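You operate a simulated robot arm through the tools that you are given. There is no shell and no other tool.

Carry out the task below with a simulated two-armed robot. There is one attempt and no reset: what you move stays moved.

TASK
Lead the blue yarn through the discs and meter to the green post.
Fine: the yarn clip goes in that post's cup; disc lever open for it and shut again, orange flap up and down again; the table's other dials, levers and buttons end as they began. Where these are worked on the way, their far stop is far enough and under half their travel is too little: disc lever, orange flap.

The check looks at the end state, three seconds after you hand in, the way a careful person would. Anything else that was tipped, shoved, dropped, spilled or broken makes it a failure.

THE ROBOT
Two 7-joint arms with two-finger parallel grippers on one trunk that stands fixed in place. Base frame: the origin is at the foot of the trunk, x ahead of it, y to its left, z up. Units: mm, rad, N and s.
The left shoulder is at [70, 156, 1105], the right one opposite. Each reaches about 1231 mm from its shoulder. Payload 3.91 kg a hand.
Tool frame (each hand has its own): the origin (TCP) lies between the finger pads and is the grasp point; the fingertips stand 30 mm ahead of it; z points along the fingers, y is the line along which they close. Largest opening 110 mm; finger width 20, thickness 10; the body of the gripper, 48 by 112 mm, starts 55 mm behind the TCP.
Orientation is told as [roll, pitch, yaw] about the base's x, y, z axes, in that order, counted from this pose: with the fingers straight down and closing along the base's y, the tool's x points along the base's -x, its y along +y and its z along -z.

THE INTERFACE
- The arms move only by the tool drive_tool. It takes "left_moves", "right_moves" or both (then of equal length, played together; a hand with none holds still); each is a list of rows, each a list of 7 numbers: the shift along the tool's x, y, z in units of 50 mm (1.0 is 50 mm), then the turn, a rotation vector about the tool's x, y, z in units of 5 degrees (1.0 is 5 degrees), then the opening, from 0 (shut) to 1 (fully open). In form: [[tx, ty, tz, wx, wy, wz, claw], ...]. A call has 1 to 20 rows; each row shifts and turns the commanded pose from where the row before left it, along the tool's axes as they then stand. A call with a number of a shift or a turn outside -1 to 1 is refused whole. Rows are played at 5 a second. More than 50 mm and 0.15 rad between two rows, or a gripper value outside its range, and nothing of the call is played. A pose out of reach is approached as far as the arm can. The call stops where the force on the tool passes 70 N (or 10 N more than at its start, if that is more) or the arm is blocked; 0.2 s more then pass. The fingers move at their own pace (about 108 mm/s each) and stop on an object; they squeeze with about 29 N. The grip force told is the motor's: it shows also when the fingers shut on nothing. Time passes only in rows, and 0.2 s behind the last, so rows that do not move let the fingers close. It gives the time, the measured TCP pose, the force on the tool (base axes), the opening and the grip force at its end, in the units of the frame above (readings bear some noise), with the torque about the TCP (base axes, N m) and any sound that the robot's microphone picked up.
- Cameras (640 x 400 px; columns grow to the right, rows downward): "scene" is now at [132.8, -40.4, 1339.4]; the picture's right is [-0.43, -0.90, 0.00], its down [-0.45, 0.22, -0.86] and it looks along [0.78, -0.38, -0.50] (base axes); focal length 214 px, centre (320, 200). "left" rides on the left gripper at [72, -17, -103] in its tool frame; the picture's right is [0.23, 0.97, 0.00], its down [-0.76, 0.18, -0.62] and it looks along [-0.61, 0.14, 0.78] (tool axes); focal length 222 px, centre (320, 200). "right" rides on the right gripper at [72, 17, -103] in its tool frame; the picture's right is [-0.23, 0.97, 0.00], its down [-0.76, -0.18, -0.62] and it looks along [-0.61, -0.14, 0.78] (tool axes); focal length 222 px, centre (320, 200). There is no depth. A picture from a camera that has moved, and an enlarged one, comes with that camera's place and axes in the base frame and with its lens.
- grab_frame(camera): a new picture of that camera. It takes no simulated time.
- raise_lower(by): slides the trunk up (or, below 0, down) by that many mm; the arms and the scene camera ride with it, the base frame stays. It gives what a move gives, with no picture.
- pan_tilt(pan, tilt): turns the head with the scene camera to pan (to the left, within 1.501 rad either way) and tilt (down, from -0.506 to 1.204), counted from straight ahead of the robot. It gives what a move gives.
- close_up(camera, box): a new picture of the part [left, top, right, bottom] of that camera's present view, enlarged. It takes no simulated time.
- hand_in(): hands the job in; it is judged then, once.

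Places have to be worked out from the pictures, the camera data and where the tool is seen. Open the grippers and draw the arms clear of the work before you hand the job in, unless the task says otherwise.

The tools are called after "Request:" by a JSON object that holds its "fn" and its "kwargs". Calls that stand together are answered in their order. drive_tool: Moves the arms, as the interface text tells. Its arguments: {"type":"object","properties":{"left_moves":{"type":"array","items":{"type":"array","items":{"type":"number"}}},"right_moves":{"type":"array","items":{"type":"array","items":{"type":"number"}}}},"required":[]} The other tools are called the same way: raise_lower (by) moves the trunk up or down; pan_tilt (pan, tilt) turns the head that bears the scene camera; grab_frame (camera) takes a picture; close_up (camera, box) takes an enlarged picture of a part of a camera's view; hand_in () hands the job in.

At the start:

```text
time_s: 0.0
left_position: [694.5, -76.4, 1162.6]
left_orientation: [-0.002, 0.0, 0.003]
left_force: [0.6, -0.2, 0.1]
left_wrist_torque: [0.01, 0.04, -0.02]
left_grip_width: 110.2
left_grasp_force: 0.1
right_position: [383.3, -594.7, 1112.6]
right_orientation: [0.0, 0.0, 0.0]
right_force: [-0.3, 0.6, -0.2]
right_wrist_torque: [0.01, 0.0, 0.02]
right_grip_width: 109.9
right_grasp_force: 0.1
trunk travel left (down, up): [-550.0, 390.0]
head pan, tilt (commanded): [-0.449, 0.525]
```

scene: 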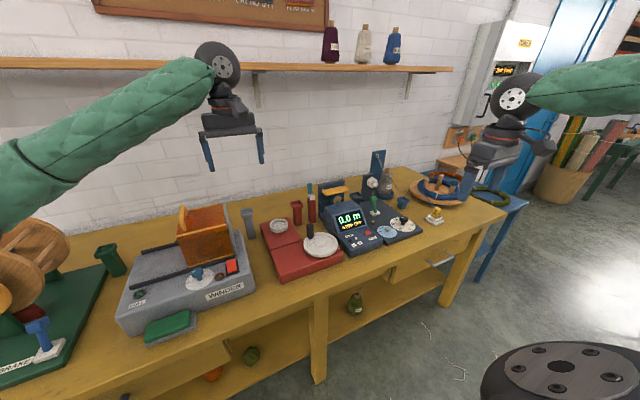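
right: 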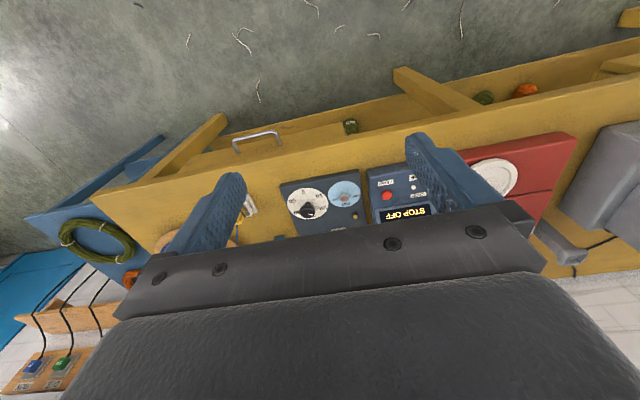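
left: 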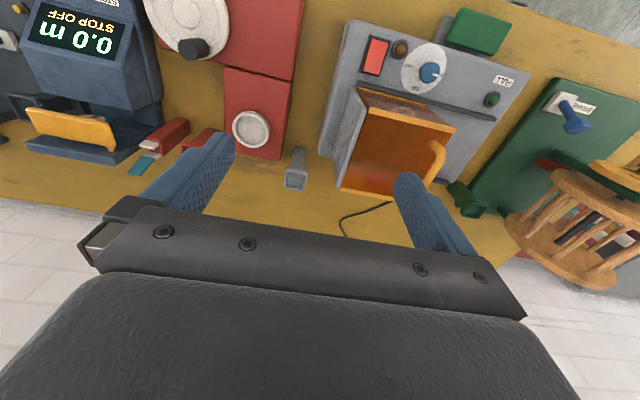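

I start by surveying the bench: the scene view shows a yarn winder, a red unit, a blue meter and more. I'll zoom in on parts of the current view first.

Request:
{"fn": "close_up", "kwargs": {"camera": "scene", "box": [240, 140, 440, 290]}}

Request:
{"fn": "close_up", "kwargs": {"camera": "scene", "box": [360, 130, 520, 250]}}

Request:
{"fn": "close_up", "kwargs": {"camera": "scene", "box": [0, 190, 260, 390]}}

Request:
{"fn": "close_up", "kwargs": {"camera": "left", "box": [0, 0, 320, 200]}}

Request:
{"fn": "close_up", "kwargs": {"camera": "right", "box": [220, 120, 560, 300]}}

```text
2.67 times, centred on (340, 215) of scene
camera zoom: at [132.8, -40.4, 1339.4], right [-0.43, -0.9, 0.0], down [-0.45, 0.22, -0.86], along [0.78, -0.38, -0.5], focal length 572 px, centre (267, 160)
```

zoom: 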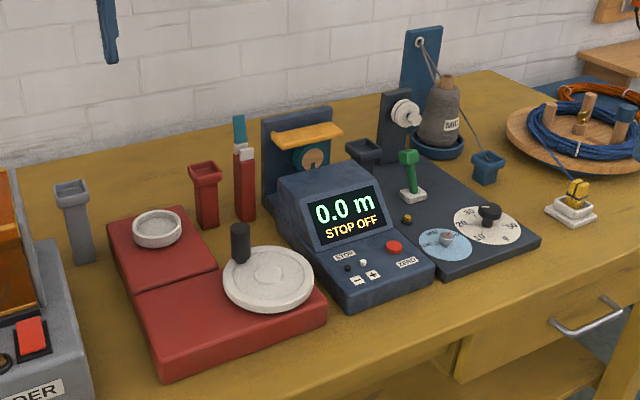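

```text
3.33 times, centred on (440, 190) of scene
camera zoom: at [132.8, -40.4, 1339.4], right [-0.43, -0.9, 0.0], down [-0.45, 0.22, -0.86], along [0.78, -0.38, -0.5], focal length 715 px, centre (-80, 233)
```

zoom: 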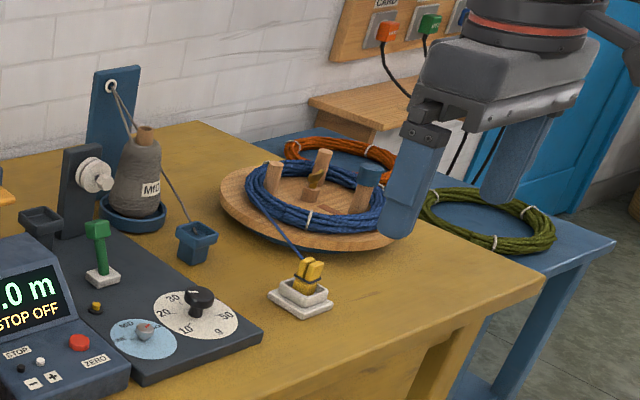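

```text
2.00 times, centred on (130, 290) of scene
camera zoom: at [132.8, -40.4, 1339.4], right [-0.43, -0.9, 0.0], down [-0.45, 0.22, -0.86], along [0.78, -0.38, -0.5], focal length 429 px, centre (700, 20)
```

zoom: 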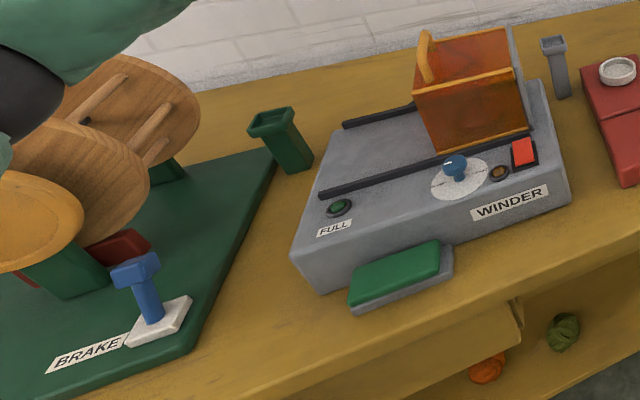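

```text
2.00 times, centred on (160, 100) of left
camera zoom: at [621.3, -92.4, 1267.6], right [-0.23, 0.97, 0.0], down [0.76, 0.18, 0.62], along [0.61, 0.14, -0.78], focal length 444 px, centre (640, 400)
```

zoom: 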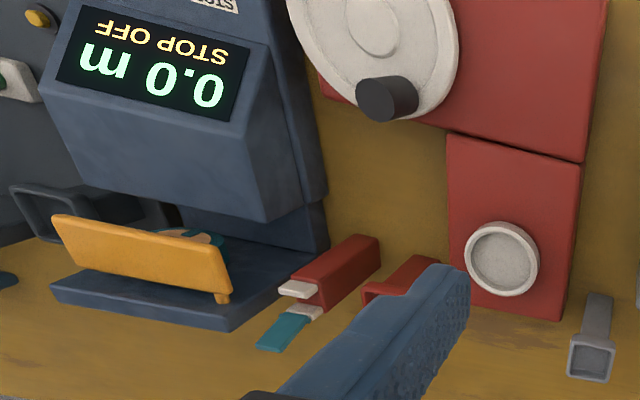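

```text
1.88 times, centred on (390, 210) of right
camera zoom: at [311.4, -577.6, 1212.8], right [0.23, 0.97, 0.0], down [0.76, -0.18, 0.62], along [0.61, -0.14, -0.78], focal length 418 px, centre (188, 181)
```

zoom: 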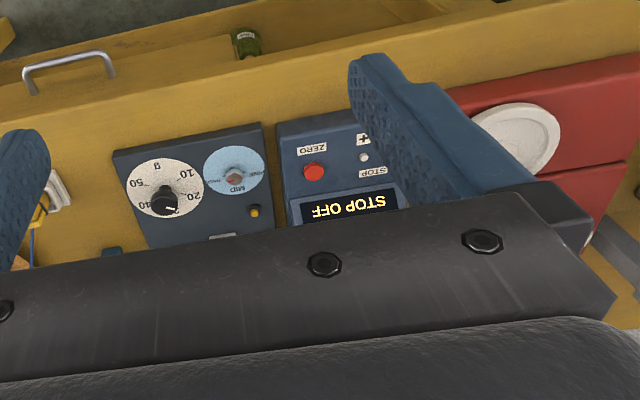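

The yarn clip appears to be the yellow one in the white stand at the right, with the coil behind; discs, green lever, meter with orange flap, and cups in several colours. I zoom in tighter on each part.

Request:
{"fn": "close_up", "kwargs": {"camera": "scene", "box": [340, 145, 420, 195]}}

Request:
{"fn": "close_up", "kwargs": {"camera": "scene", "box": [410, 190, 474, 230]}}

Request:
{"fn": "close_up", "kwargs": {"camera": "scene", "box": [300, 170, 380, 220]}}

Request:
{"fn": "close_up", "kwargs": {"camera": "scene", "box": [360, 180, 440, 250]}}

Request:
{"fn": "close_up", "kwargs": {"camera": "scene", "box": [400, 160, 500, 222]}}

```text
8.00 times, centred on (380, 170) of scene
camera zoom: at [132.8, -40.4, 1339.4], right [-0.43, -0.9, 0.0], down [-0.45, 0.22, -0.86], along [0.78, -0.38, -0.5], focal length 1716 px, centre (-160, 440)
```

zoom: 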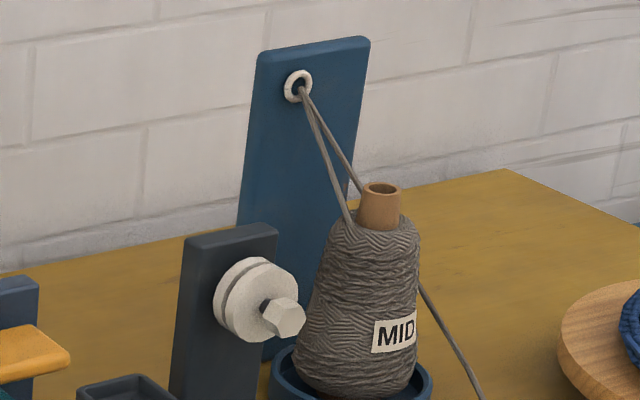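

```text
10.00 times, centred on (442, 210) of scene
camera zoom: at [132.8, -40.4, 1339.4], right [-0.43, -0.9, 0.0], down [-0.45, 0.22, -0.86], along [0.78, -0.38, -0.5], focal length 2145 px, centre (-900, 100)
```

zoom: 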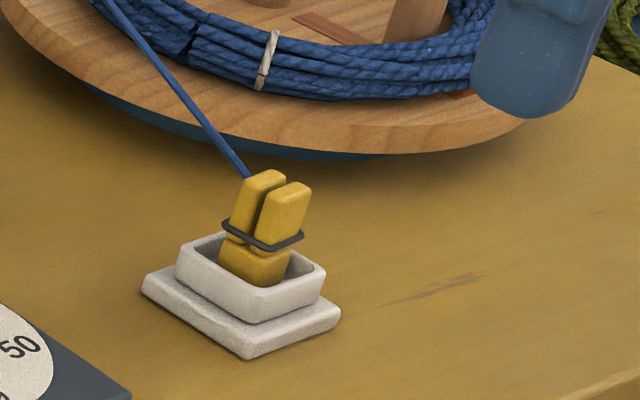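

```text
8.00 times, centred on (340, 195) of scene
camera zoom: at [132.8, -40.4, 1339.4], right [-0.43, -0.9, 0.0], down [-0.45, 0.22, -0.86], along [0.78, -0.38, -0.5], focal length 1716 px, centre (160, 240)
```

zoom: 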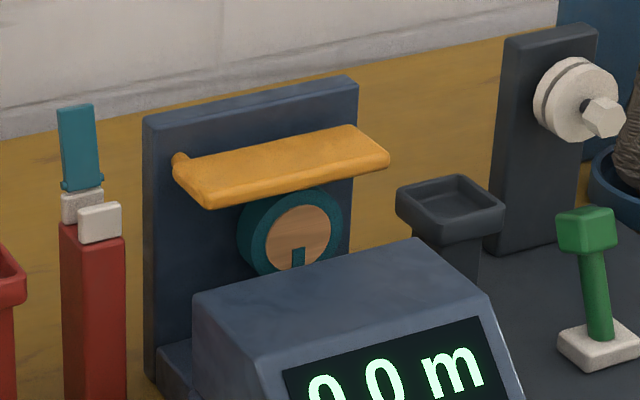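

```text
5.71 times, centred on (400, 215) of scene
camera zoom: at [132.8, -40.4, 1339.4], right [-0.43, -0.9, 0.0], down [-0.45, 0.22, -0.86], along [0.78, -0.38, -0.5], focal length 1226 px, centre (-137, 114)
```

zoom: 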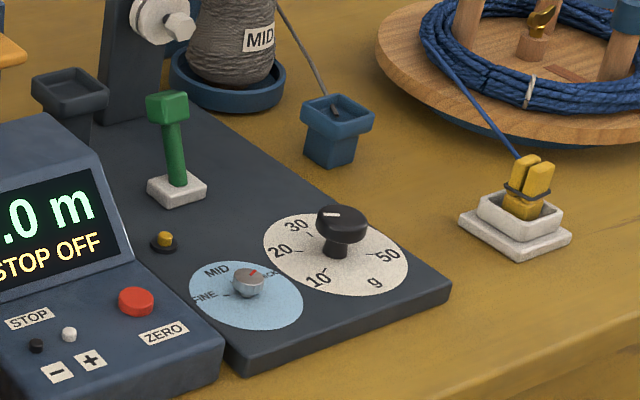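

```text
6.40 times, centred on (450, 191) of scene
camera zoom: at [132.8, -40.4, 1339.4], right [-0.43, -0.9, 0.0], down [-0.45, 0.22, -0.86], along [0.78, -0.38, -0.5], focal length 1373 px, centre (-512, 258)
```

zoom: 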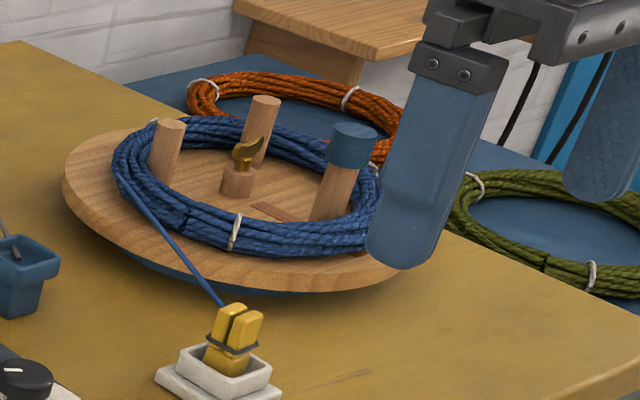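

Rough triangulation puts the clip near (636,-869,~800), discs near (890,-690,880), and the green cup near (900,360,850). I turn the head to look at the right-hand side and then left for detail.

Request:
{"fn": "pan_tilt", "kwargs": {"pan": -0.75, "tilt": 0.55}}

Request:
{"fn": "grab_frame", "kwargs": {"camera": "scene"}}

Request:
{"fn": "close_up", "kwargs": {"camera": "scene", "box": [250, 130, 410, 230]}}

Request:
{"fn": "close_up", "kwargs": {"camera": "scene", "box": [210, 140, 290, 190]}}

```text
time_s: 0.8
left_position: [695.6, -76.4, 1163.4]
left_orientation: [-0.001, 0.001, 0.002]
left_force: [0.2, 0.1, 0.1]
left_wrist_torque: [0.02, -0.02, 0.0]
left_grip_width: 110.0
left_grasp_force: 0.1
right_position: [383.7, -594.8, 1111.8]
right_orientation: [0.0, 0.0, 0.001]
right_force: [-0.6, -1.3, -0.7]
right_wrist_torque: [-0.01, -0.01, 0.0]
right_grip_width: 109.8
right_grasp_force: 0.1
trunk travel left (down, up): [-550.0, 390.0]
head pan, tilt (commanded): [-0.75, 0.55]
```

```text
taken
camera scene: at [117.1, -62.3, 1337.2], right [-0.68, -0.73, 0.0], down [-0.38, 0.36, -0.85], along [0.62, -0.58, -0.52], focal length 214 px, centre (320, 200)
```

scene: 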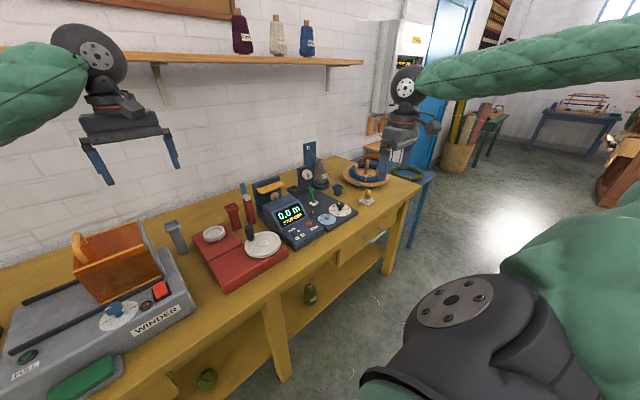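

```text
4.00 times, centred on (330, 180) of scene
camera zoom: at [117.1, -62.3, 1337.2], right [-0.68, -0.73, 0.0], down [-0.38, 0.36, -0.85], along [0.62, -0.58, -0.52], focal length 858 px, centre (280, 280)
```

zoom: 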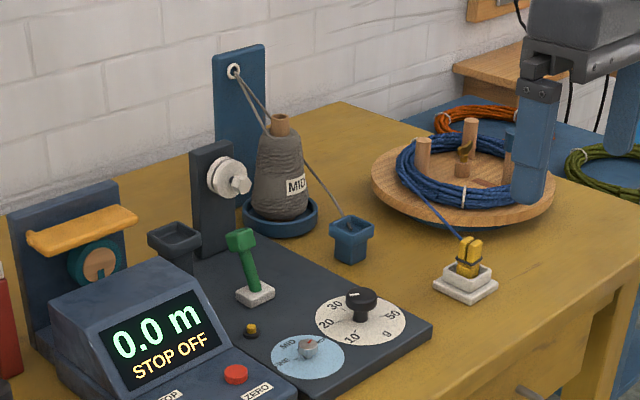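

```text
8.00 times, centred on (250, 165) of scene
camera zoom: at [117.1, -62.3, 1337.2], right [-0.68, -0.73, 0.0], down [-0.38, 0.36, -0.85], along [0.62, -0.58, -0.52], focal length 1716 px, centre (880, 480)
```

zoom: 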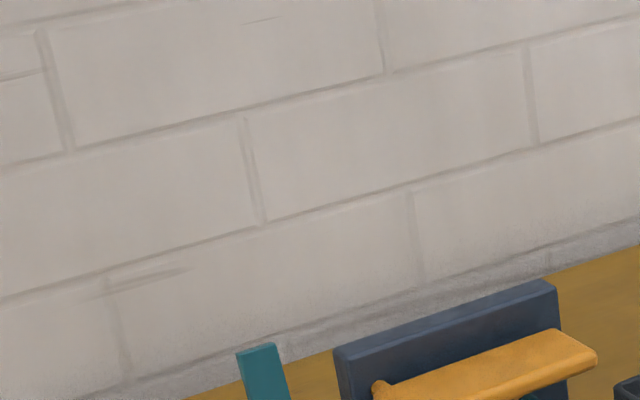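

The layout is clearer. I move the right hand toward the clip side at safe height to view the clip, coil and discs from another vantage point for triangulation.

Request:
{"fn": "drive_tool", "kwargs": {"right_moves": [[-0.2, -0.9, 0, 0, 0, 0, 1], [-0.2, -0.9, 0, 0, 0, 0, 1], [-0.2, -0.9, 0, 0, 0, 0, 1], [-0.2, -0.9, 0, 0, 0, 0, 1], [0, 0, 0, 0, 0, 0, 1]]}}

Request:
{"fn": "grab_frame", "kwargs": {"camera": "right"}}

Request:
{"fn": "grab_frame", "kwargs": {"camera": "scene"}}

```text
time_s: 2.0
left_position: [694.7, -76.3, 1164.1]
left_orientation: [-0.001, 0.0, 0.002]
left_force: [-0.7, 1.2, 0.1]
left_wrist_torque: [-0.03, 0.01, 0.03]
left_grip_width: 109.8
left_grasp_force: 0.0
right_position: [424.4, -773.5, 1113.9]
right_orientation: [-0.001, -0.001, 0.002]
right_force: [0.2, 0.3, -0.3]
right_wrist_torque: [0.0, -0.02, -0.01]
right_grip_width: 109.9
right_grasp_force: 0.0
trunk travel left (down, up): [-550.0, 390.0]
head pan, tilt (commanded): [-0.75, 0.55]
```

```text
taken
camera right: at [353.1, -756.4, 1216.0], right [0.23, 0.97, 0.0], down [0.76, -0.18, 0.62], along [0.61, -0.14, -0.78], focal length 222 px, centre (320, 200)
```

right: 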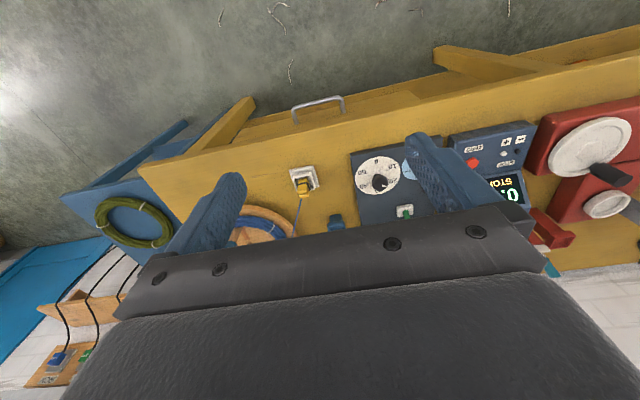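

```text
taken
camera scene: at [116.4, -61.4, 1337.4], right [-0.68, -0.73, 0.0], down [-0.38, 0.36, -0.85], along [0.62, -0.58, -0.52], focal length 214 px, centre (320, 200)
```

scene: 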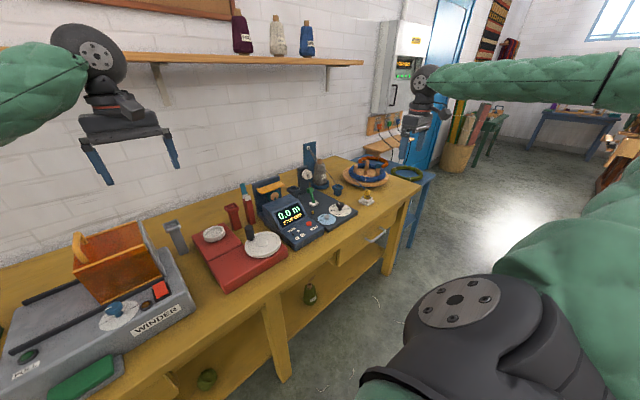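

I zoom this right-hand view to locate the clip, lever, cup and dials for triangulation.

Request:
{"fn": "close_up", "kwargs": {"camera": "right", "box": [220, 130, 380, 230]}}

Request:
{"fn": "close_up", "kwargs": {"camera": "right", "box": [320, 130, 480, 230]}}

Request:
{"fn": "close_up", "kwargs": {"camera": "scene", "box": [250, 130, 410, 230]}}

```text
4.00 times, centred on (300, 180) of right
camera zoom: at [353.1, -756.4, 1216.0], right [0.23, 0.97, 0.0], down [0.76, -0.18, 0.62], along [0.61, -0.14, -0.78], focal length 888 px, centre (400, 280)
```

zoom: 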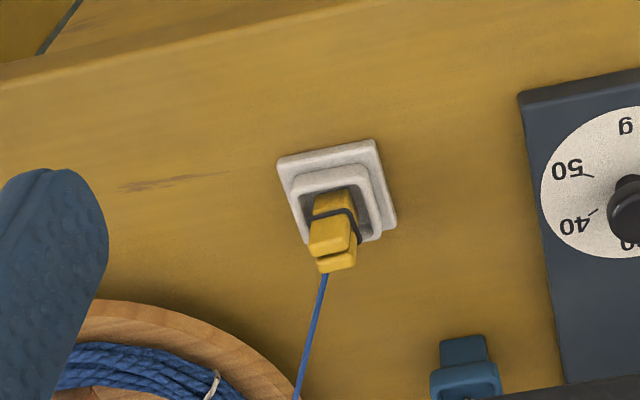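

```text
4.00 times, centred on (400, 180) of right
camera zoom: at [353.1, -756.4, 1216.0], right [0.23, 0.97, 0.0], down [0.76, -0.18, 0.62], along [0.61, -0.14, -0.78], focal length 888 px, centre (0, 280)
```

zoom: 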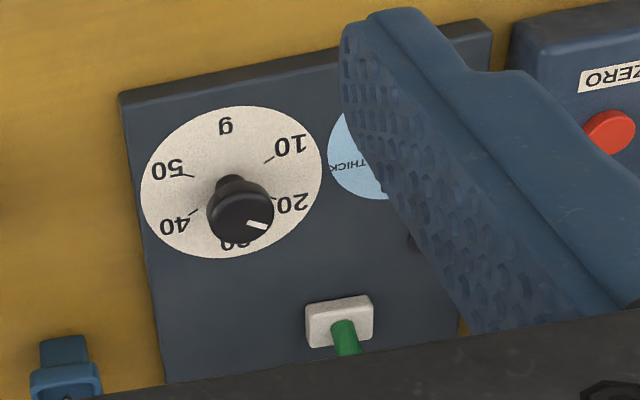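

```text
4.00 times, centred on (330, 180) of scene
camera zoom: at [116.4, -61.4, 1337.4], right [-0.68, -0.73, 0.0], down [-0.38, 0.36, -0.85], along [0.62, -0.58, -0.52], focal length 858 px, centre (280, 280)
```

zoom: 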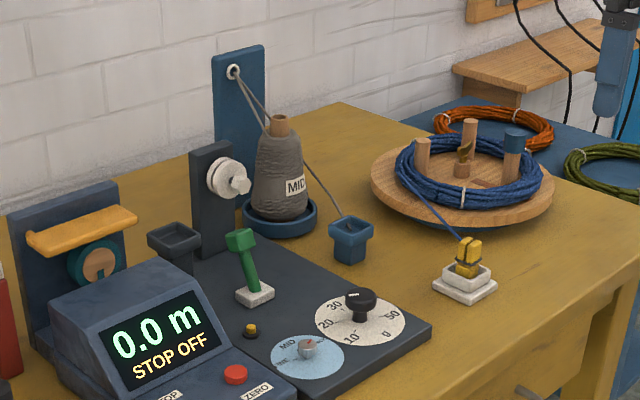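

The stand is axis-aligned at about (632,-863), table top ≈750, clip about 801 mid, 828 top. I now yaw the left hand by -90° so its camera looks along -y down the yarn path at the meter and discs.

Request:
{"fn": "drive_tool", "kwargs": {"left_moves": [[0, 0, 0, 0, 0, 1, 1], [0, 0, 0, 0, 0, 1, 1], [0, 0, 0, 0, 0, 1, 1], [0, 0, 0, 0, 0, 1, 1], [0, 0, 0, 0, 0, 1, 1], [0, 0, 0, 0, 0, 1, 1], [0, 0, 0, 0, 0, 1, 1], [0, 0, 0, 0, 0, 1, 1], [0, 0, 0, 0, 0, 1, 1], [0, 0, 0, 0, 0, 1, 1], [0, 0, 0, 0, 0, 1, 1], [0, 0, 0, 0, 0, 1, 1], [0, 0, 0, 0, 0, 1, 1], [0, 0, 0, 0, 0, 1, 1], [0, 0, 0, 0, 0, 1, 1], [0, 0, 0, 0, 0, 1, 1], [0, 0, 0, 0, 0, 1, 1], [0, 0, 0, 0, 0, 1, 1], [0, 0, 0, 0, 0, 0, 1]]}}

Request:
{"fn": "grab_frame", "kwargs": {"camera": "left"}}

```text
time_s: 6.0
left_position: [694.9, -76.6, 1163.9]
left_orientation: [-0.001, -0.002, -1.57]
left_force: [0.2, -0.6, 0.1]
left_wrist_torque: [0.02, -0.01, -0.02]
left_grip_width: 109.8
left_grasp_force: 0.1
right_position: [425.2, -773.9, 1114.0]
right_orientation: [0.0, -0.001, 0.001]
right_force: [-0.6, 0.2, -0.1]
right_wrist_torque: [0.03, 0.0, -0.02]
right_grip_width: 109.9
right_grasp_force: 0.0
trunk travel left (down, up): [-550.0, 390.0]
head pan, tilt (commanded): [-0.75, 0.55]
```

```text
taken
camera left: at [677.1, -2.5, 1267.9], right [0.97, 0.23, 0.0], down [0.18, -0.76, 0.62], along [0.14, -0.61, -0.78], focal length 222 px, centre (320, 200)
```

left: 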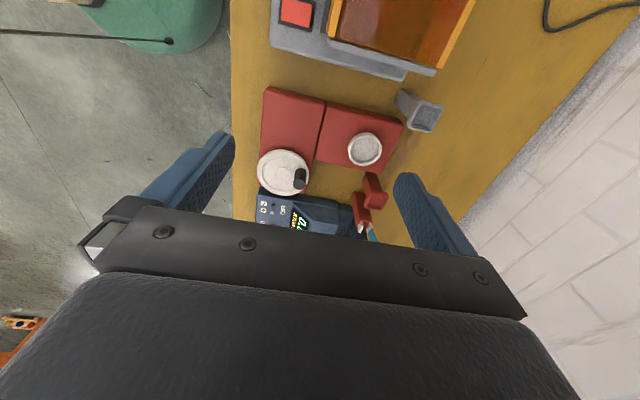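

The palm occludes what I want. I pitch the left hand so its fingers point more toward -y, so the camera will look along the yarn path from the left.

Request:
{"fn": "drive_tool", "kwargs": {"left_moves": [[0, 0, 0, 0, -1, 0, 1], [0, 0, 0, 0, -1, 0, 1], [0, 0, 0, 0, -1, 0, 1], [0, 0, 0, 0, -1, 0, 1], [0, 0, 0, 0, -1, 0, 1], [0, 0, 0, 0, -1, 0, 1], [0, 0, 0, 0, -1, 0, 1], [0, 0, 0, 0, -1, 0, 1], [0, 0, 0, 0, -1, 0, 1], [0, 0, 0, 0, -1, 0, 1], [0, 0, 0, 0, -1, 0, 1], [0, 0, 0, 0, -1, 0, 1], [0, 0, 0, 0, -1, 0, 1], [0, 0, 0, 0, 0, 0, 1]]}}

Request:
{"fn": "grab_frame", "kwargs": {"camera": "left"}}

Request:
{"fn": "grab_frame", "kwargs": {"camera": "scene"}}

```text
time_s: 9.0
left_position: [693.3, -75.9, 1164.7]
left_orientation: [-0.001, -1.135, -1.569]
left_force: [0.5, 0.4, 0.3]
left_wrist_torque: [0.0, 0.01, -0.03]
left_grip_width: 110.1
left_grasp_force: 0.0
right_position: [425.3, -774.6, 1112.5]
right_orientation: [0.0, -0.001, 0.001]
right_force: [0.2, -0.5, -0.2]
right_wrist_torque: [-0.01, 0.01, 0.02]
right_grip_width: 110.1
right_grasp_force: 0.0
trunk travel left (down, up): [-550.0, 390.0]
head pan, tilt (commanded): [-0.75, 0.55]
```

```text
taken
camera left: at [676.4, 48.4, 1142.6], right [0.97, 0.1, -0.21], down [0.18, 0.24, 0.95], along [0.14, -0.96, 0.22], focal length 222 px, centre (320, 200)
```

left: 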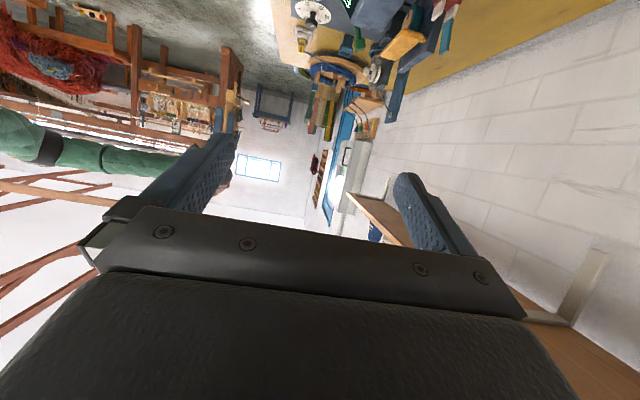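

```text
taken
camera scene: at [116.8, -62.6, 1337.3], right [-0.68, -0.73, 0.0], down [-0.38, 0.36, -0.85], along [0.62, -0.58, -0.52], focal length 214 px, centre (320, 200)
```

scene: 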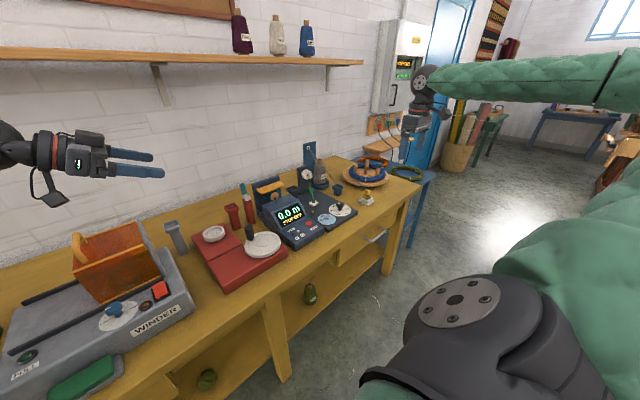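

The hand camera is now under the palm with the bench in the upper image (upside down). I zoom there.

Request:
{"fn": "close_up", "kwargs": {"camera": "left", "box": [280, 0, 472, 120]}}

Request:
{"fn": "close_up", "kwargs": {"camera": "left", "box": [340, 0, 468, 80]}}

```text
3.33 times, centred on (376, 60) of left
camera zoom: at [676.4, 48.4, 1142.6], right [0.97, 0.1, -0.21], down [0.18, 0.24, 0.95], along [0.14, -0.96, 0.22], focal length 740 px, centre (133, 667)
```

zoom: 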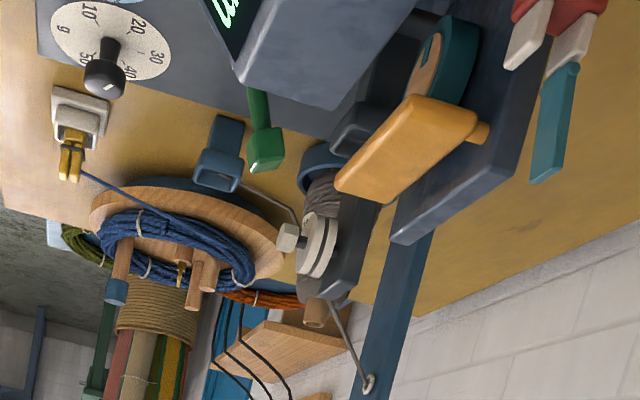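

```text
5.00 times, centred on (404, 40) of left
camera zoom: at [676.4, 48.4, 1142.6], right [0.97, 0.1, -0.21], down [0.18, 0.24, 0.95], along [0.14, -0.96, 0.22], focal length 1111 px, centre (-100, 1000)
```

zoom: 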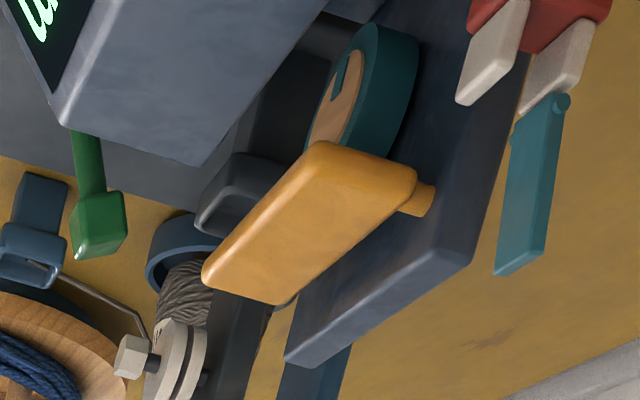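

This view is valuable: discs with a gap normal to x, flap over the wheel. I zoom further on hinge and discs.

Request:
{"fn": "close_up", "kwargs": {"camera": "left", "box": [375, 0, 439, 40]}}

Request:
{"fn": "close_up", "kwargs": {"camera": "left", "box": [340, 40, 404, 80]}}

Request:
{"fn": "close_up", "kwargs": {"camera": "scene", "box": [245, 170, 309, 210]}}

Request:
{"fn": "close_up", "kwargs": {"camera": "scene", "box": [285, 150, 349, 190]}}

```text
10.00 times, centred on (407, 20) of left
camera zoom: at [676.4, 48.4, 1142.6], right [0.97, 0.1, -0.21], down [0.18, 0.24, 0.95], along [0.14, -0.96, 0.22], focal length 2221 px, centre (-550, 2000)
```

zoom: 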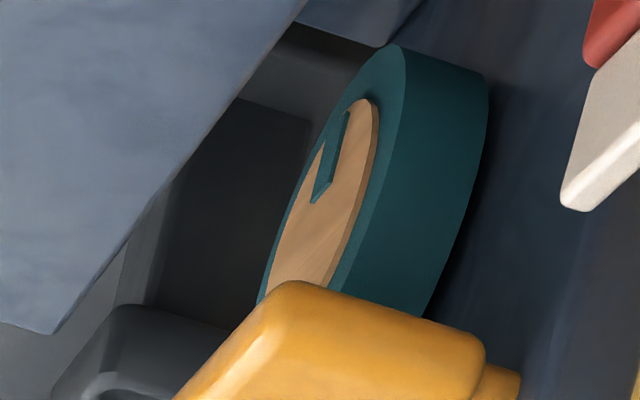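

```text
10.00 times, centred on (372, 60) of left
camera zoom: at [676.4, 48.4, 1142.6], right [0.97, 0.1, -0.21], down [0.18, 0.24, 0.95], along [0.14, -0.96, 0.22], focal length 2221 px, centre (-200, 1600)
```

zoom: 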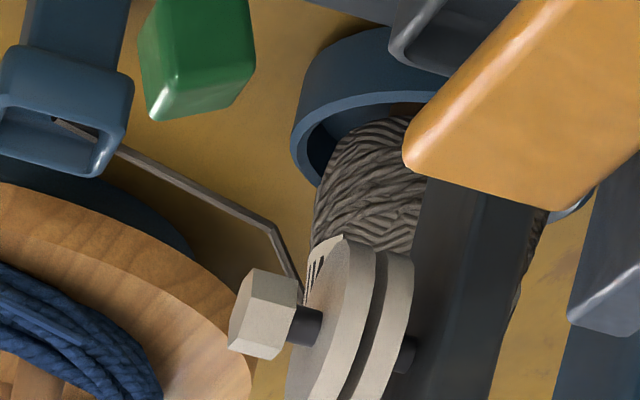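

```text
10.00 times, centred on (277, 190) of scene
camera zoom: at [116.8, -62.6, 1337.3], right [-0.68, -0.73, 0.0], down [-0.38, 0.36, -0.85], along [0.62, -0.58, -0.52], focal length 2145 px, centre (750, 300)
```

zoom: 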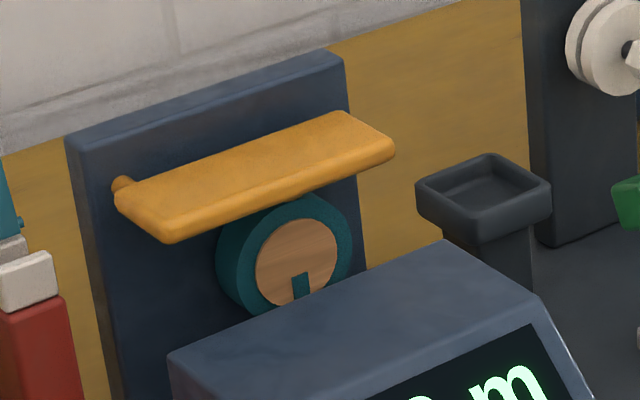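

```text
10.00 times, centred on (317, 170) of scene
camera zoom: at [116.8, -62.6, 1337.3], right [-0.68, -0.73, 0.0], down [-0.38, 0.36, -0.85], along [0.62, -0.58, -0.52], focal length 2145 px, centre (350, 500)
```

zoom: 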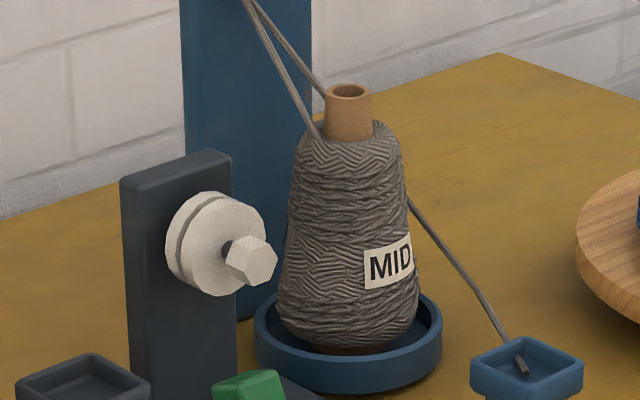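

Good triangulation: flap front edge (827, -405…-511, ~906) with hinge along y at x≈870; disc gap at x≈864, spindle (y≈-671, z≈895); wheel around (863,-474,855). Now I look at the left half of the table: pan head left and pull the left arm up.

Request:
{"fn": "pan_tilt", "kwargs": {"pan": 0.15, "tilt": 0.55}}

Request:
{"fn": "grab_frame", "kwargs": {"camera": "scene"}}

Request:
{"fn": "close_up", "kwargs": {"camera": "scene", "box": [180, 100, 420, 250]}}

Request:
{"fn": "close_up", "kwargs": {"camera": "scene", "box": [380, 80, 508, 160]}}

```text
time_s: 10.2
left_position: [694.4, -76.1, 1164.5]
left_orientation: [-0.001, -1.134, -1.567]
left_force: [-0.1, 0.7, 0.5]
left_wrist_torque: [0.03, 0.01, -0.01]
left_grip_width: 109.9
left_grasp_force: 0.0
right_position: [425.4, -774.6, 1113.7]
right_orientation: [0.001, 0.0, 0.001]
right_force: [0.5, -0.1, -0.1]
right_wrist_torque: [0.0, -0.03, -0.01]
right_grip_width: 109.9
right_grasp_force: 0.0
trunk travel left (down, up): [-550.0, 390.0]
head pan, tilt (commanded): [0.15, 0.55]
```

```text
taken
camera scene: at [140.1, 12.2, 1337.2], right [0.15, -0.99, 0.0], down [-0.52, -0.08, -0.85], along [0.84, 0.13, -0.52], focal length 214 px, centre (320, 200)
```

scene: 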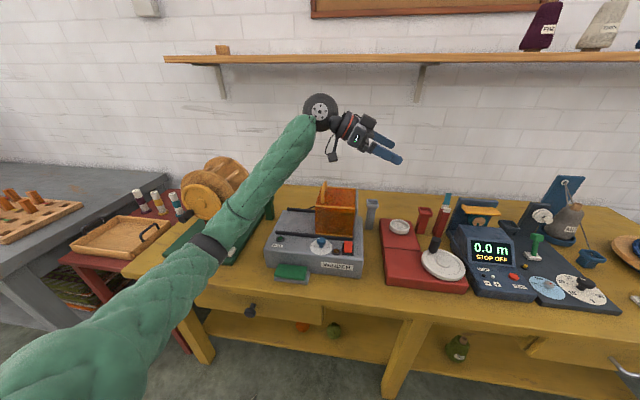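

```text
2.67 times, centred on (300, 175) of scene
camera zoom: at [140.1, 12.2, 1337.2], right [0.15, -0.99, 0.0], down [-0.52, -0.08, -0.85], along [0.84, 0.13, -0.52], focal length 572 px, centre (373, 267)
```

zoom: 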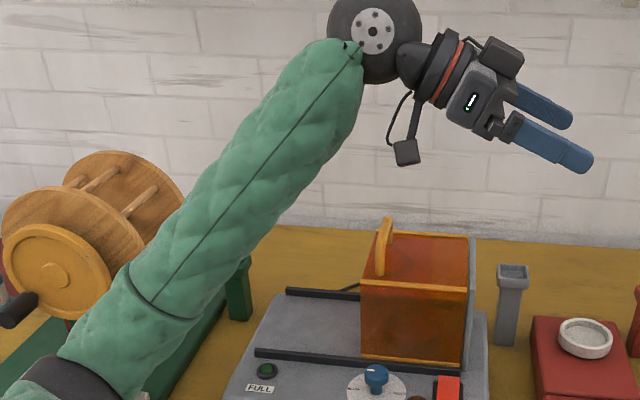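

```text
5.00 times, centred on (444, 120) of scene
camera zoom: at [140.1, 12.2, 1337.2], right [0.15, -0.99, 0.0], down [-0.52, -0.08, -0.85], along [0.84, 0.13, -0.52], focal length 1072 px, centre (-300, 600)
```

zoom: 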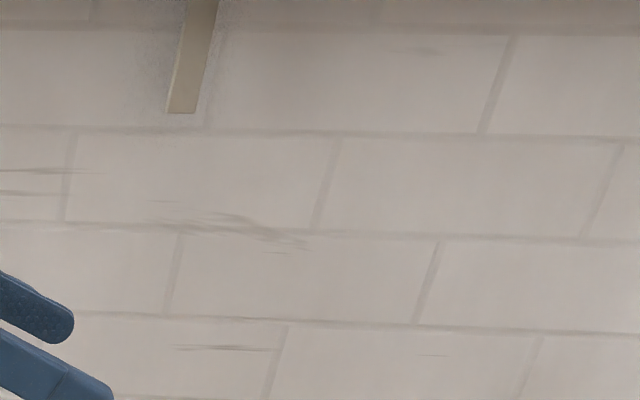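

The left forearm hides the green post from the head. I'll return the left hand to its initial orientation so both cameras can see the green post, as in the first pictures.

Request:
{"fn": "drive_tool", "kwargs": {"left_moves": [[0, 0, 0, 0, 1, 0, 1], [0, 0, 0, 0, 1, 0, 1], [0, 0, 0, 0, 1, 0, 1], [0, 0, 0, 0, 1, 0, 1], [0, 0, 0, 0, 1, 0, 1], [0, 0, 0, 0, 1, 0, 1], [0, 0, 0, 0, 1, 0, 1], [0, 0, 0, 0, 1, 0, 1], [0, 0, 0, 0, 1, 0, 1], [0, 0, 0, 0, 1, 0, 1], [0, 0, 0, 0, 1, 0, 1], [0, 0, 0, 0, 1, 0, 1], [0, 0, 0, 0, 1, 0, 1]]}}

Request:
{"fn": "drive_tool", "kwargs": {"left_moves": [[0, 0, 0, 0, 0, -1, 1], [0, 0, 0, 0, 0, -1, 1], [0, 0, 0, 0, 0, -1, 1], [0, 0, 0, 0, 0, -1, 1], [0, 0, 0, 0, 0, -1, 1], [0, 0, 0, 0, 0, -1, 1], [0, 0, 0, 0, 0, -1, 1], [0, 0, 0, 0, 0, -1, 1], [0, 0, 0, 0, 0, -1, 1], [0, 0, 0, 0, 0, -1, 1], [0, 0, 0, 0, 0, -1, 1], [0, 0, 0, 0, 0, -1, 1], [0, 0, 0, 0, 0, -1, 1], [0, 0, 0, 0, 0, -1, 1], [0, 0, 0, 0, 0, -1, 1], [0, 0, 0, 0, 0, -1, 1], [0, 0, 0, 0, 0, -1, 1], [0, 0, 0, 0, 0, -1, 1], [0, 0, 0, 0, 0, 0, 1]]}}

Request:
{"fn": "grab_frame", "kwargs": {"camera": "scene"}}

Request:
{"fn": "grab_frame", "kwargs": {"camera": "left"}}

```text
time_s: 13.0
left_position: [693.3, -75.2, 1165.1]
left_orientation: [-0.001, 0.001, -1.57]
left_force: [0.7, 1.3, -0.1]
left_wrist_torque: [0.0, -0.02, -0.01]
left_grip_width: 110.2
left_grasp_force: 0.1
right_position: [425.3, -774.8, 1113.5]
right_orientation: [-0.001, -0.001, -0.001]
right_force: [0.3, -0.5, 0.2]
right_wrist_torque: [0.06, -0.01, 0.0]
right_grip_width: 109.9
right_grasp_force: 0.0
trunk travel left (down, up): [-550.0, 390.0]
head pan, tilt (commanded): [0.15, 0.55]
```

```text
time_s: 17.0
left_position: [694.9, -75.9, 1163.3]
left_orientation: [0.001, 0.0, 0.004]
left_force: [0.5, -0.1, 0.8]
left_wrist_torque: [-0.01, 0.0, -0.02]
left_grip_width: 109.9
left_grasp_force: 0.1
right_position: [426.1, -774.3, 1114.9]
right_orientation: [0.0, -0.001, 0.002]
right_force: [0.1, -0.2, 1.2]
right_wrist_torque: [0.01, 0.04, 0.01]
right_grip_width: 110.1
right_grasp_force: 0.1
trunk travel left (down, up): [-550.0, 390.0]
head pan, tilt (commanded): [0.15, 0.55]
```

```text
taken
camera scene: at [140.1, 12.2, 1337.2], right [0.15, -0.99, 0.0], down [-0.52, -0.08, -0.85], along [0.84, 0.13, -0.52], focal length 214 px, centre (320, 200)
```

scene: 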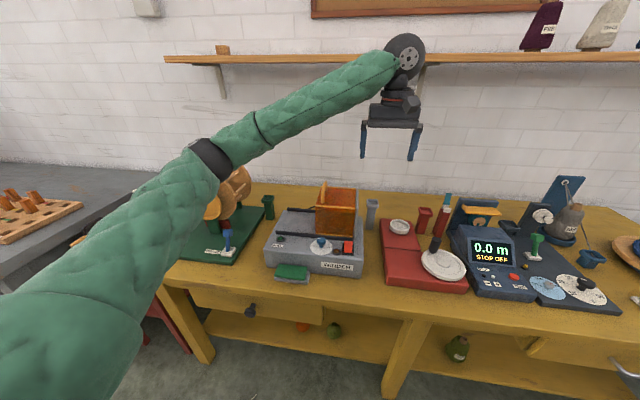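

```text
taken
camera left: at [621.9, -92.6, 1267.4], right [-0.23, 0.97, 0.0], down [0.76, 0.18, 0.62], along [0.61, 0.14, -0.78], focal length 222 px, centre (320, 200)
```

left: 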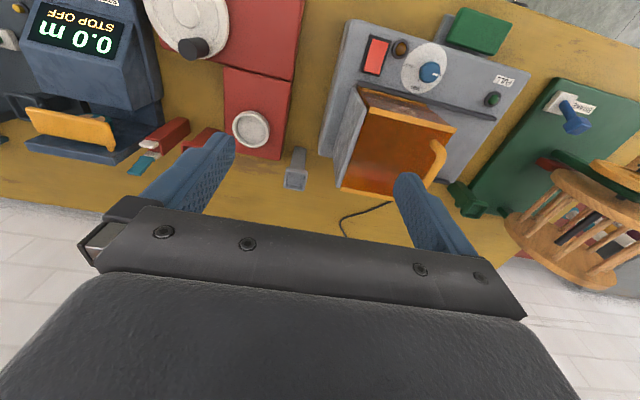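

Now I can see the green post from both cameras; I zoom into the green post, hood and the posts row.

Request:
{"fn": "close_up", "kwargs": {"camera": "scene", "box": [240, 170, 400, 270]}}

Request:
{"fn": "close_up", "kwargs": {"camera": "scene", "box": [390, 170, 550, 270]}}

Request:
{"fn": "close_up", "kwargs": {"camera": "left", "box": [380, 130, 540, 230]}}

Request:
{"fn": "close_up", "kwargs": {"camera": "left", "box": [250, 100, 410, 200]}}

Request:
{"fn": "close_up", "kwargs": {"camera": "left", "box": [20, 80, 220, 205]}}

```text
4.00 times, centred on (320, 220) of scene
camera zoom: at [140.1, 12.2, 1337.2], right [0.15, -0.99, 0.0], down [-0.52, -0.08, -0.85], along [0.84, 0.13, -0.52], focal length 858 px, centre (320, 120)
```

zoom: 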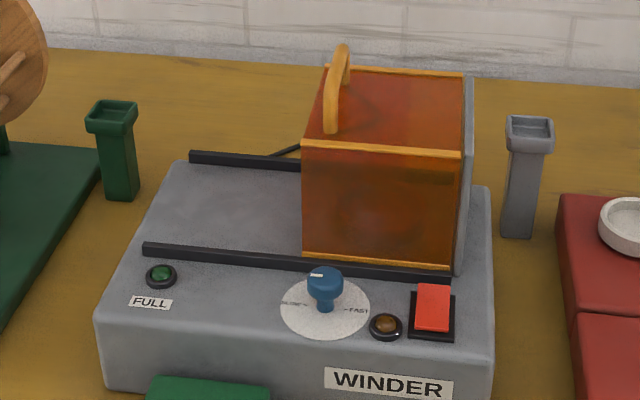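

```text
4.00 times, centred on (470, 220) of scene
camera zoom: at [140.1, 12.2, 1337.2], right [0.15, -0.99, 0.0], down [-0.52, -0.08, -0.85], along [0.84, 0.13, -0.52], focal length 858 px, centre (-280, 120)
```

zoom: 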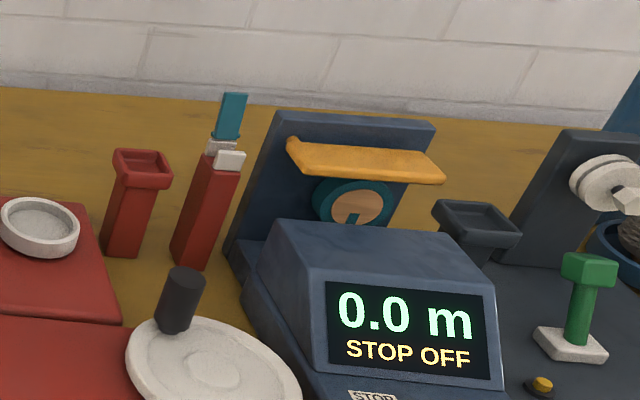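

```text
4.00 times, centred on (460, 180) of left
camera zoom: at [621.9, -92.6, 1267.4], right [-0.23, 0.97, 0.0], down [0.76, 0.18, 0.62], along [0.61, 0.14, -0.78], focal length 888 px, centre (-240, 280)
```

zoom: 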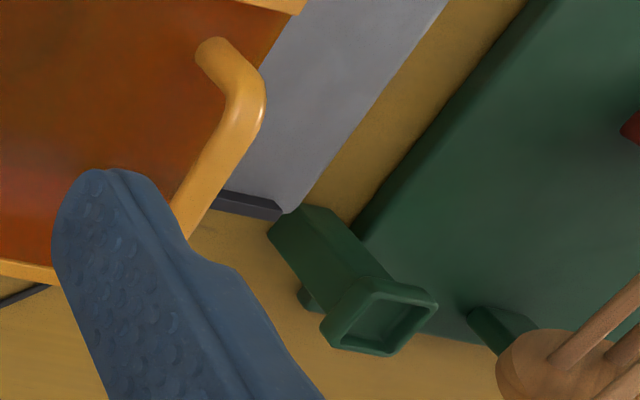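

```text
4.00 times, centred on (330, 150) of left
camera zoom: at [621.9, -92.6, 1267.4], right [-0.23, 0.97, 0.0], down [0.76, 0.18, 0.62], along [0.61, 0.14, -0.78], focal length 888 px, centre (280, 400)
```

zoom: 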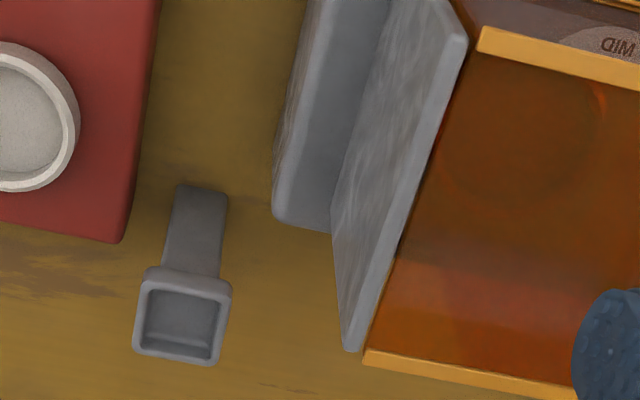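

```text
3.20 times, centred on (120, 142) of left
camera zoom: at [621.9, -92.6, 1267.4], right [-0.23, 0.97, 0.0], down [0.76, 0.18, 0.62], along [0.61, 0.14, -0.78], focal length 711 px, centre (960, 384)
```

zoom: 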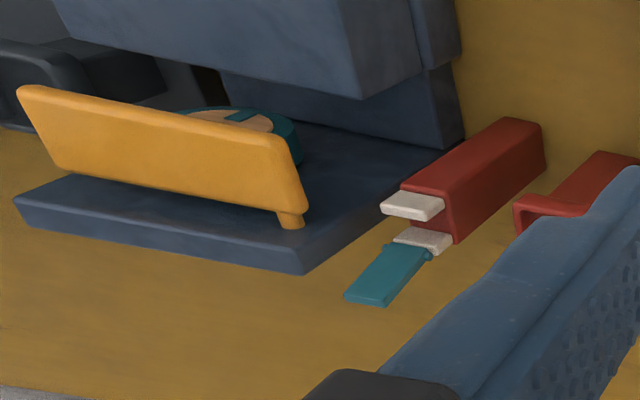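

Green cup opening ≈(872,343,874), gray cup ≈(867,-84,~900), red cup ≈(867,-282,875), cutter tower near (872,-356). I zoom into the red tower and check heights.

Request:
{"fn": "close_up", "kwargs": {"camera": "left", "box": [110, 110, 190, 160]}}

Request:
{"fn": "close_up", "kwargs": {"camera": "scene", "box": [425, 185, 473, 215]}}

Request:
{"fn": "close_up", "kwargs": {"camera": "scene", "box": [448, 190, 512, 230]}}

Request:
{"fn": "close_up", "kwargs": {"camera": "scene", "box": [250, 185, 290, 225]}}

```text
8.00 times, centred on (150, 135) of left
camera zoom: at [621.9, -92.6, 1267.4], right [-0.23, 0.97, 0.0], down [0.76, 0.18, 0.62], along [0.61, 0.14, -0.78], focal length 1777 px, centre (1680, 720)
```

zoom: 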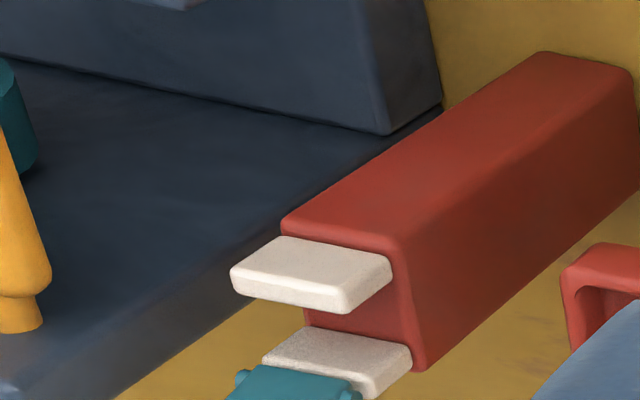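

```text
13.33 times, centred on (449, 200) of scene
camera zoom: at [140.1, 12.2, 1337.2], right [0.15, -0.99, 0.0], down [-0.52, -0.08, -0.85], along [0.84, 0.13, -0.52], focal length 2860 px, centre (-1400, 200)
```

zoom: 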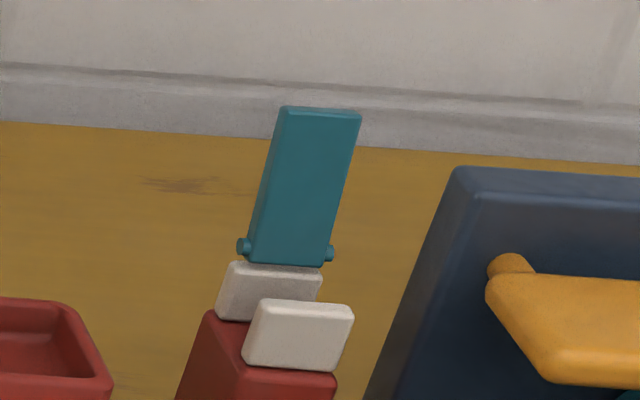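

```text
10.00 times, centred on (480, 210) of scene
camera zoom: at [140.1, 12.2, 1337.2], right [0.15, -0.99, 0.0], down [-0.52, -0.08, -0.85], along [0.84, 0.13, -0.52], focal length 2145 px, centre (-1280, 100)
```

zoom: 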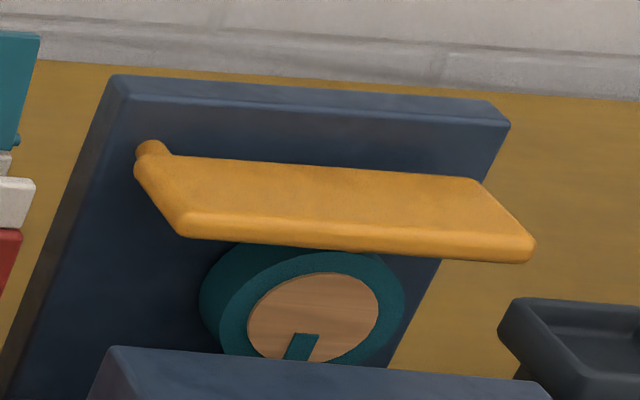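

```text
10.00 times, centred on (270, 205) of scene
camera zoom: at [140.1, 12.2, 1337.2], right [0.15, -0.99, 0.0], down [-0.52, -0.08, -0.85], along [0.84, 0.13, -0.52], focal length 2145 px, centre (820, 150)
```

zoom: 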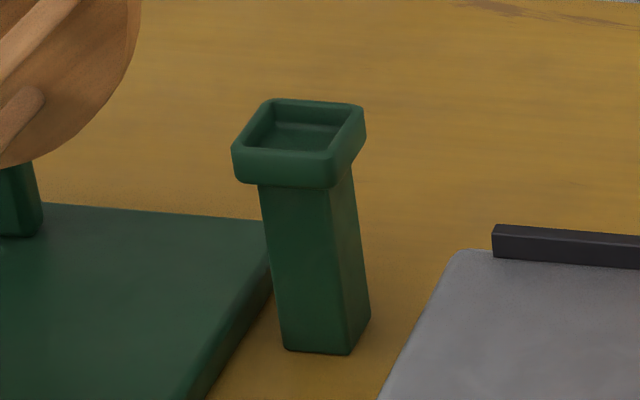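

Posts line up at x≈870, behind the winder hood. Now I bring the right hand above the green disc lever (knob ≈(791,-628,854)) and turn the head to watch.

Request:
{"fn": "drive_tool", "kwargs": {"right_moves": [[-0.915, 0.367, 0, 0, 0, 0, 0.6], [-0.915, 0.367, 0, 0, 0, 0, 0.6], [-0.915, 0.367, 0, 0, 0, 0, 0.6], [-0.915, 0.367, 0, 0, 0, 0, 0.6], [-0.915, 0.367, 0, 0, 0, 0, 0.6], [-0.915, 0.367, 0, 0, 0, 0, 0.6], [-0.915, 0.367, 0, 0, 0, 0, 0.6], [-0.915, 0.367, 0, 0, 0, 0, 0.6], [0, 0, 0.8, 0, 0, 0, 0.6], [0, 0, 0.8, 0, 0, 0, 0.6], [0, 0, 0.8, 0, 0, 0, 0.6], [0, 0, 0, 0, 0, 0, 0.6]]}}

Request:
{"fn": "pan_tilt", "kwargs": {"pan": -0.65, "tilt": 0.5}}

Request:
{"fn": "grab_frame", "kwargs": {"camera": "scene"}}

Request:
{"fn": "grab_frame", "kwargs": {"camera": "right"}}

```text
time_s: 19.6
left_position: [693.9, -74.9, 1164.2]
left_orientation: [-0.002, 0.0, 0.0]
left_force: [-0.5, 0.0, 0.3]
left_wrist_torque: [-0.04, -0.04, 0.03]
left_grip_width: 109.8
left_grasp_force: 0.1
right_position: [788.1, -627.0, 994.4]
right_orientation: [-0.001, -0.002, 0.0]
right_force: [0.9, 0.5, 0.4]
right_wrist_torque: [-0.06, 0.02, 0.01]
right_grip_width: 66.0
right_grasp_force: 0.1
trunk travel left (down, up): [-550.0, 390.0]
head pan, tilt (commanded): [0.15, 0.55]
```

```text
time_s: 20.7
left_position: [694.8, -77.0, 1163.3]
left_orientation: [-0.001, 0.001, 0.0]
left_force: [0.1, -0.7, 0.3]
left_wrist_torque: [-0.01, 0.0, -0.01]
left_grip_width: 110.2
left_grasp_force: 0.0
right_position: [787.5, -629.3, 990.8]
right_orientation: [0.001, 0.002, 0.0]
right_force: [-0.3, 0.1, -0.2]
right_wrist_torque: [-0.02, -0.02, 0.0]
right_grip_width: 66.0
right_grasp_force: 0.1
trunk travel left (down, up): [-550.0, 390.0]
head pan, tilt (commanded): [-0.649, 0.499]
```

```text
taken
camera scene: at [124.3, -56.2, 1341.8], right [-0.6, -0.8, 0.0], down [-0.38, 0.29, -0.88], along [0.7, -0.53, -0.48], focal length 214 px, centre (320, 200)
```

scene: 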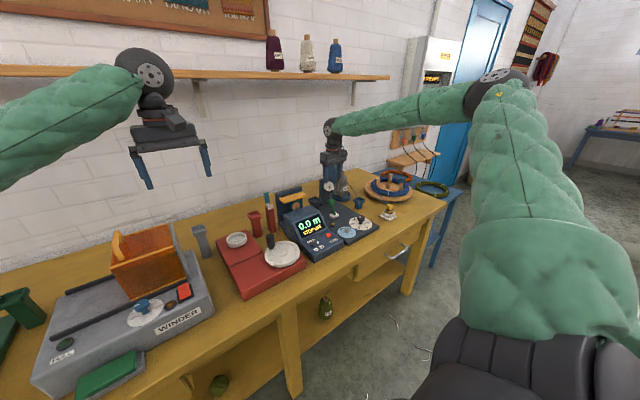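

```text
taken
camera right: at [715.9, -611.7, 1092.9], right [0.23, 0.97, 0.0], down [0.76, -0.18, 0.62], along [0.61, -0.14, -0.78], focal length 222 px, centre (320, 200)
```

right: 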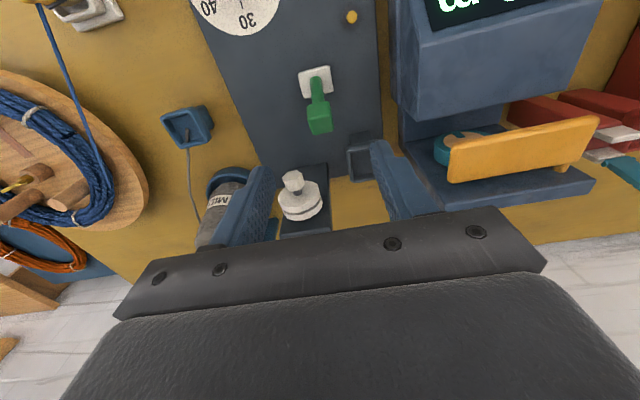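

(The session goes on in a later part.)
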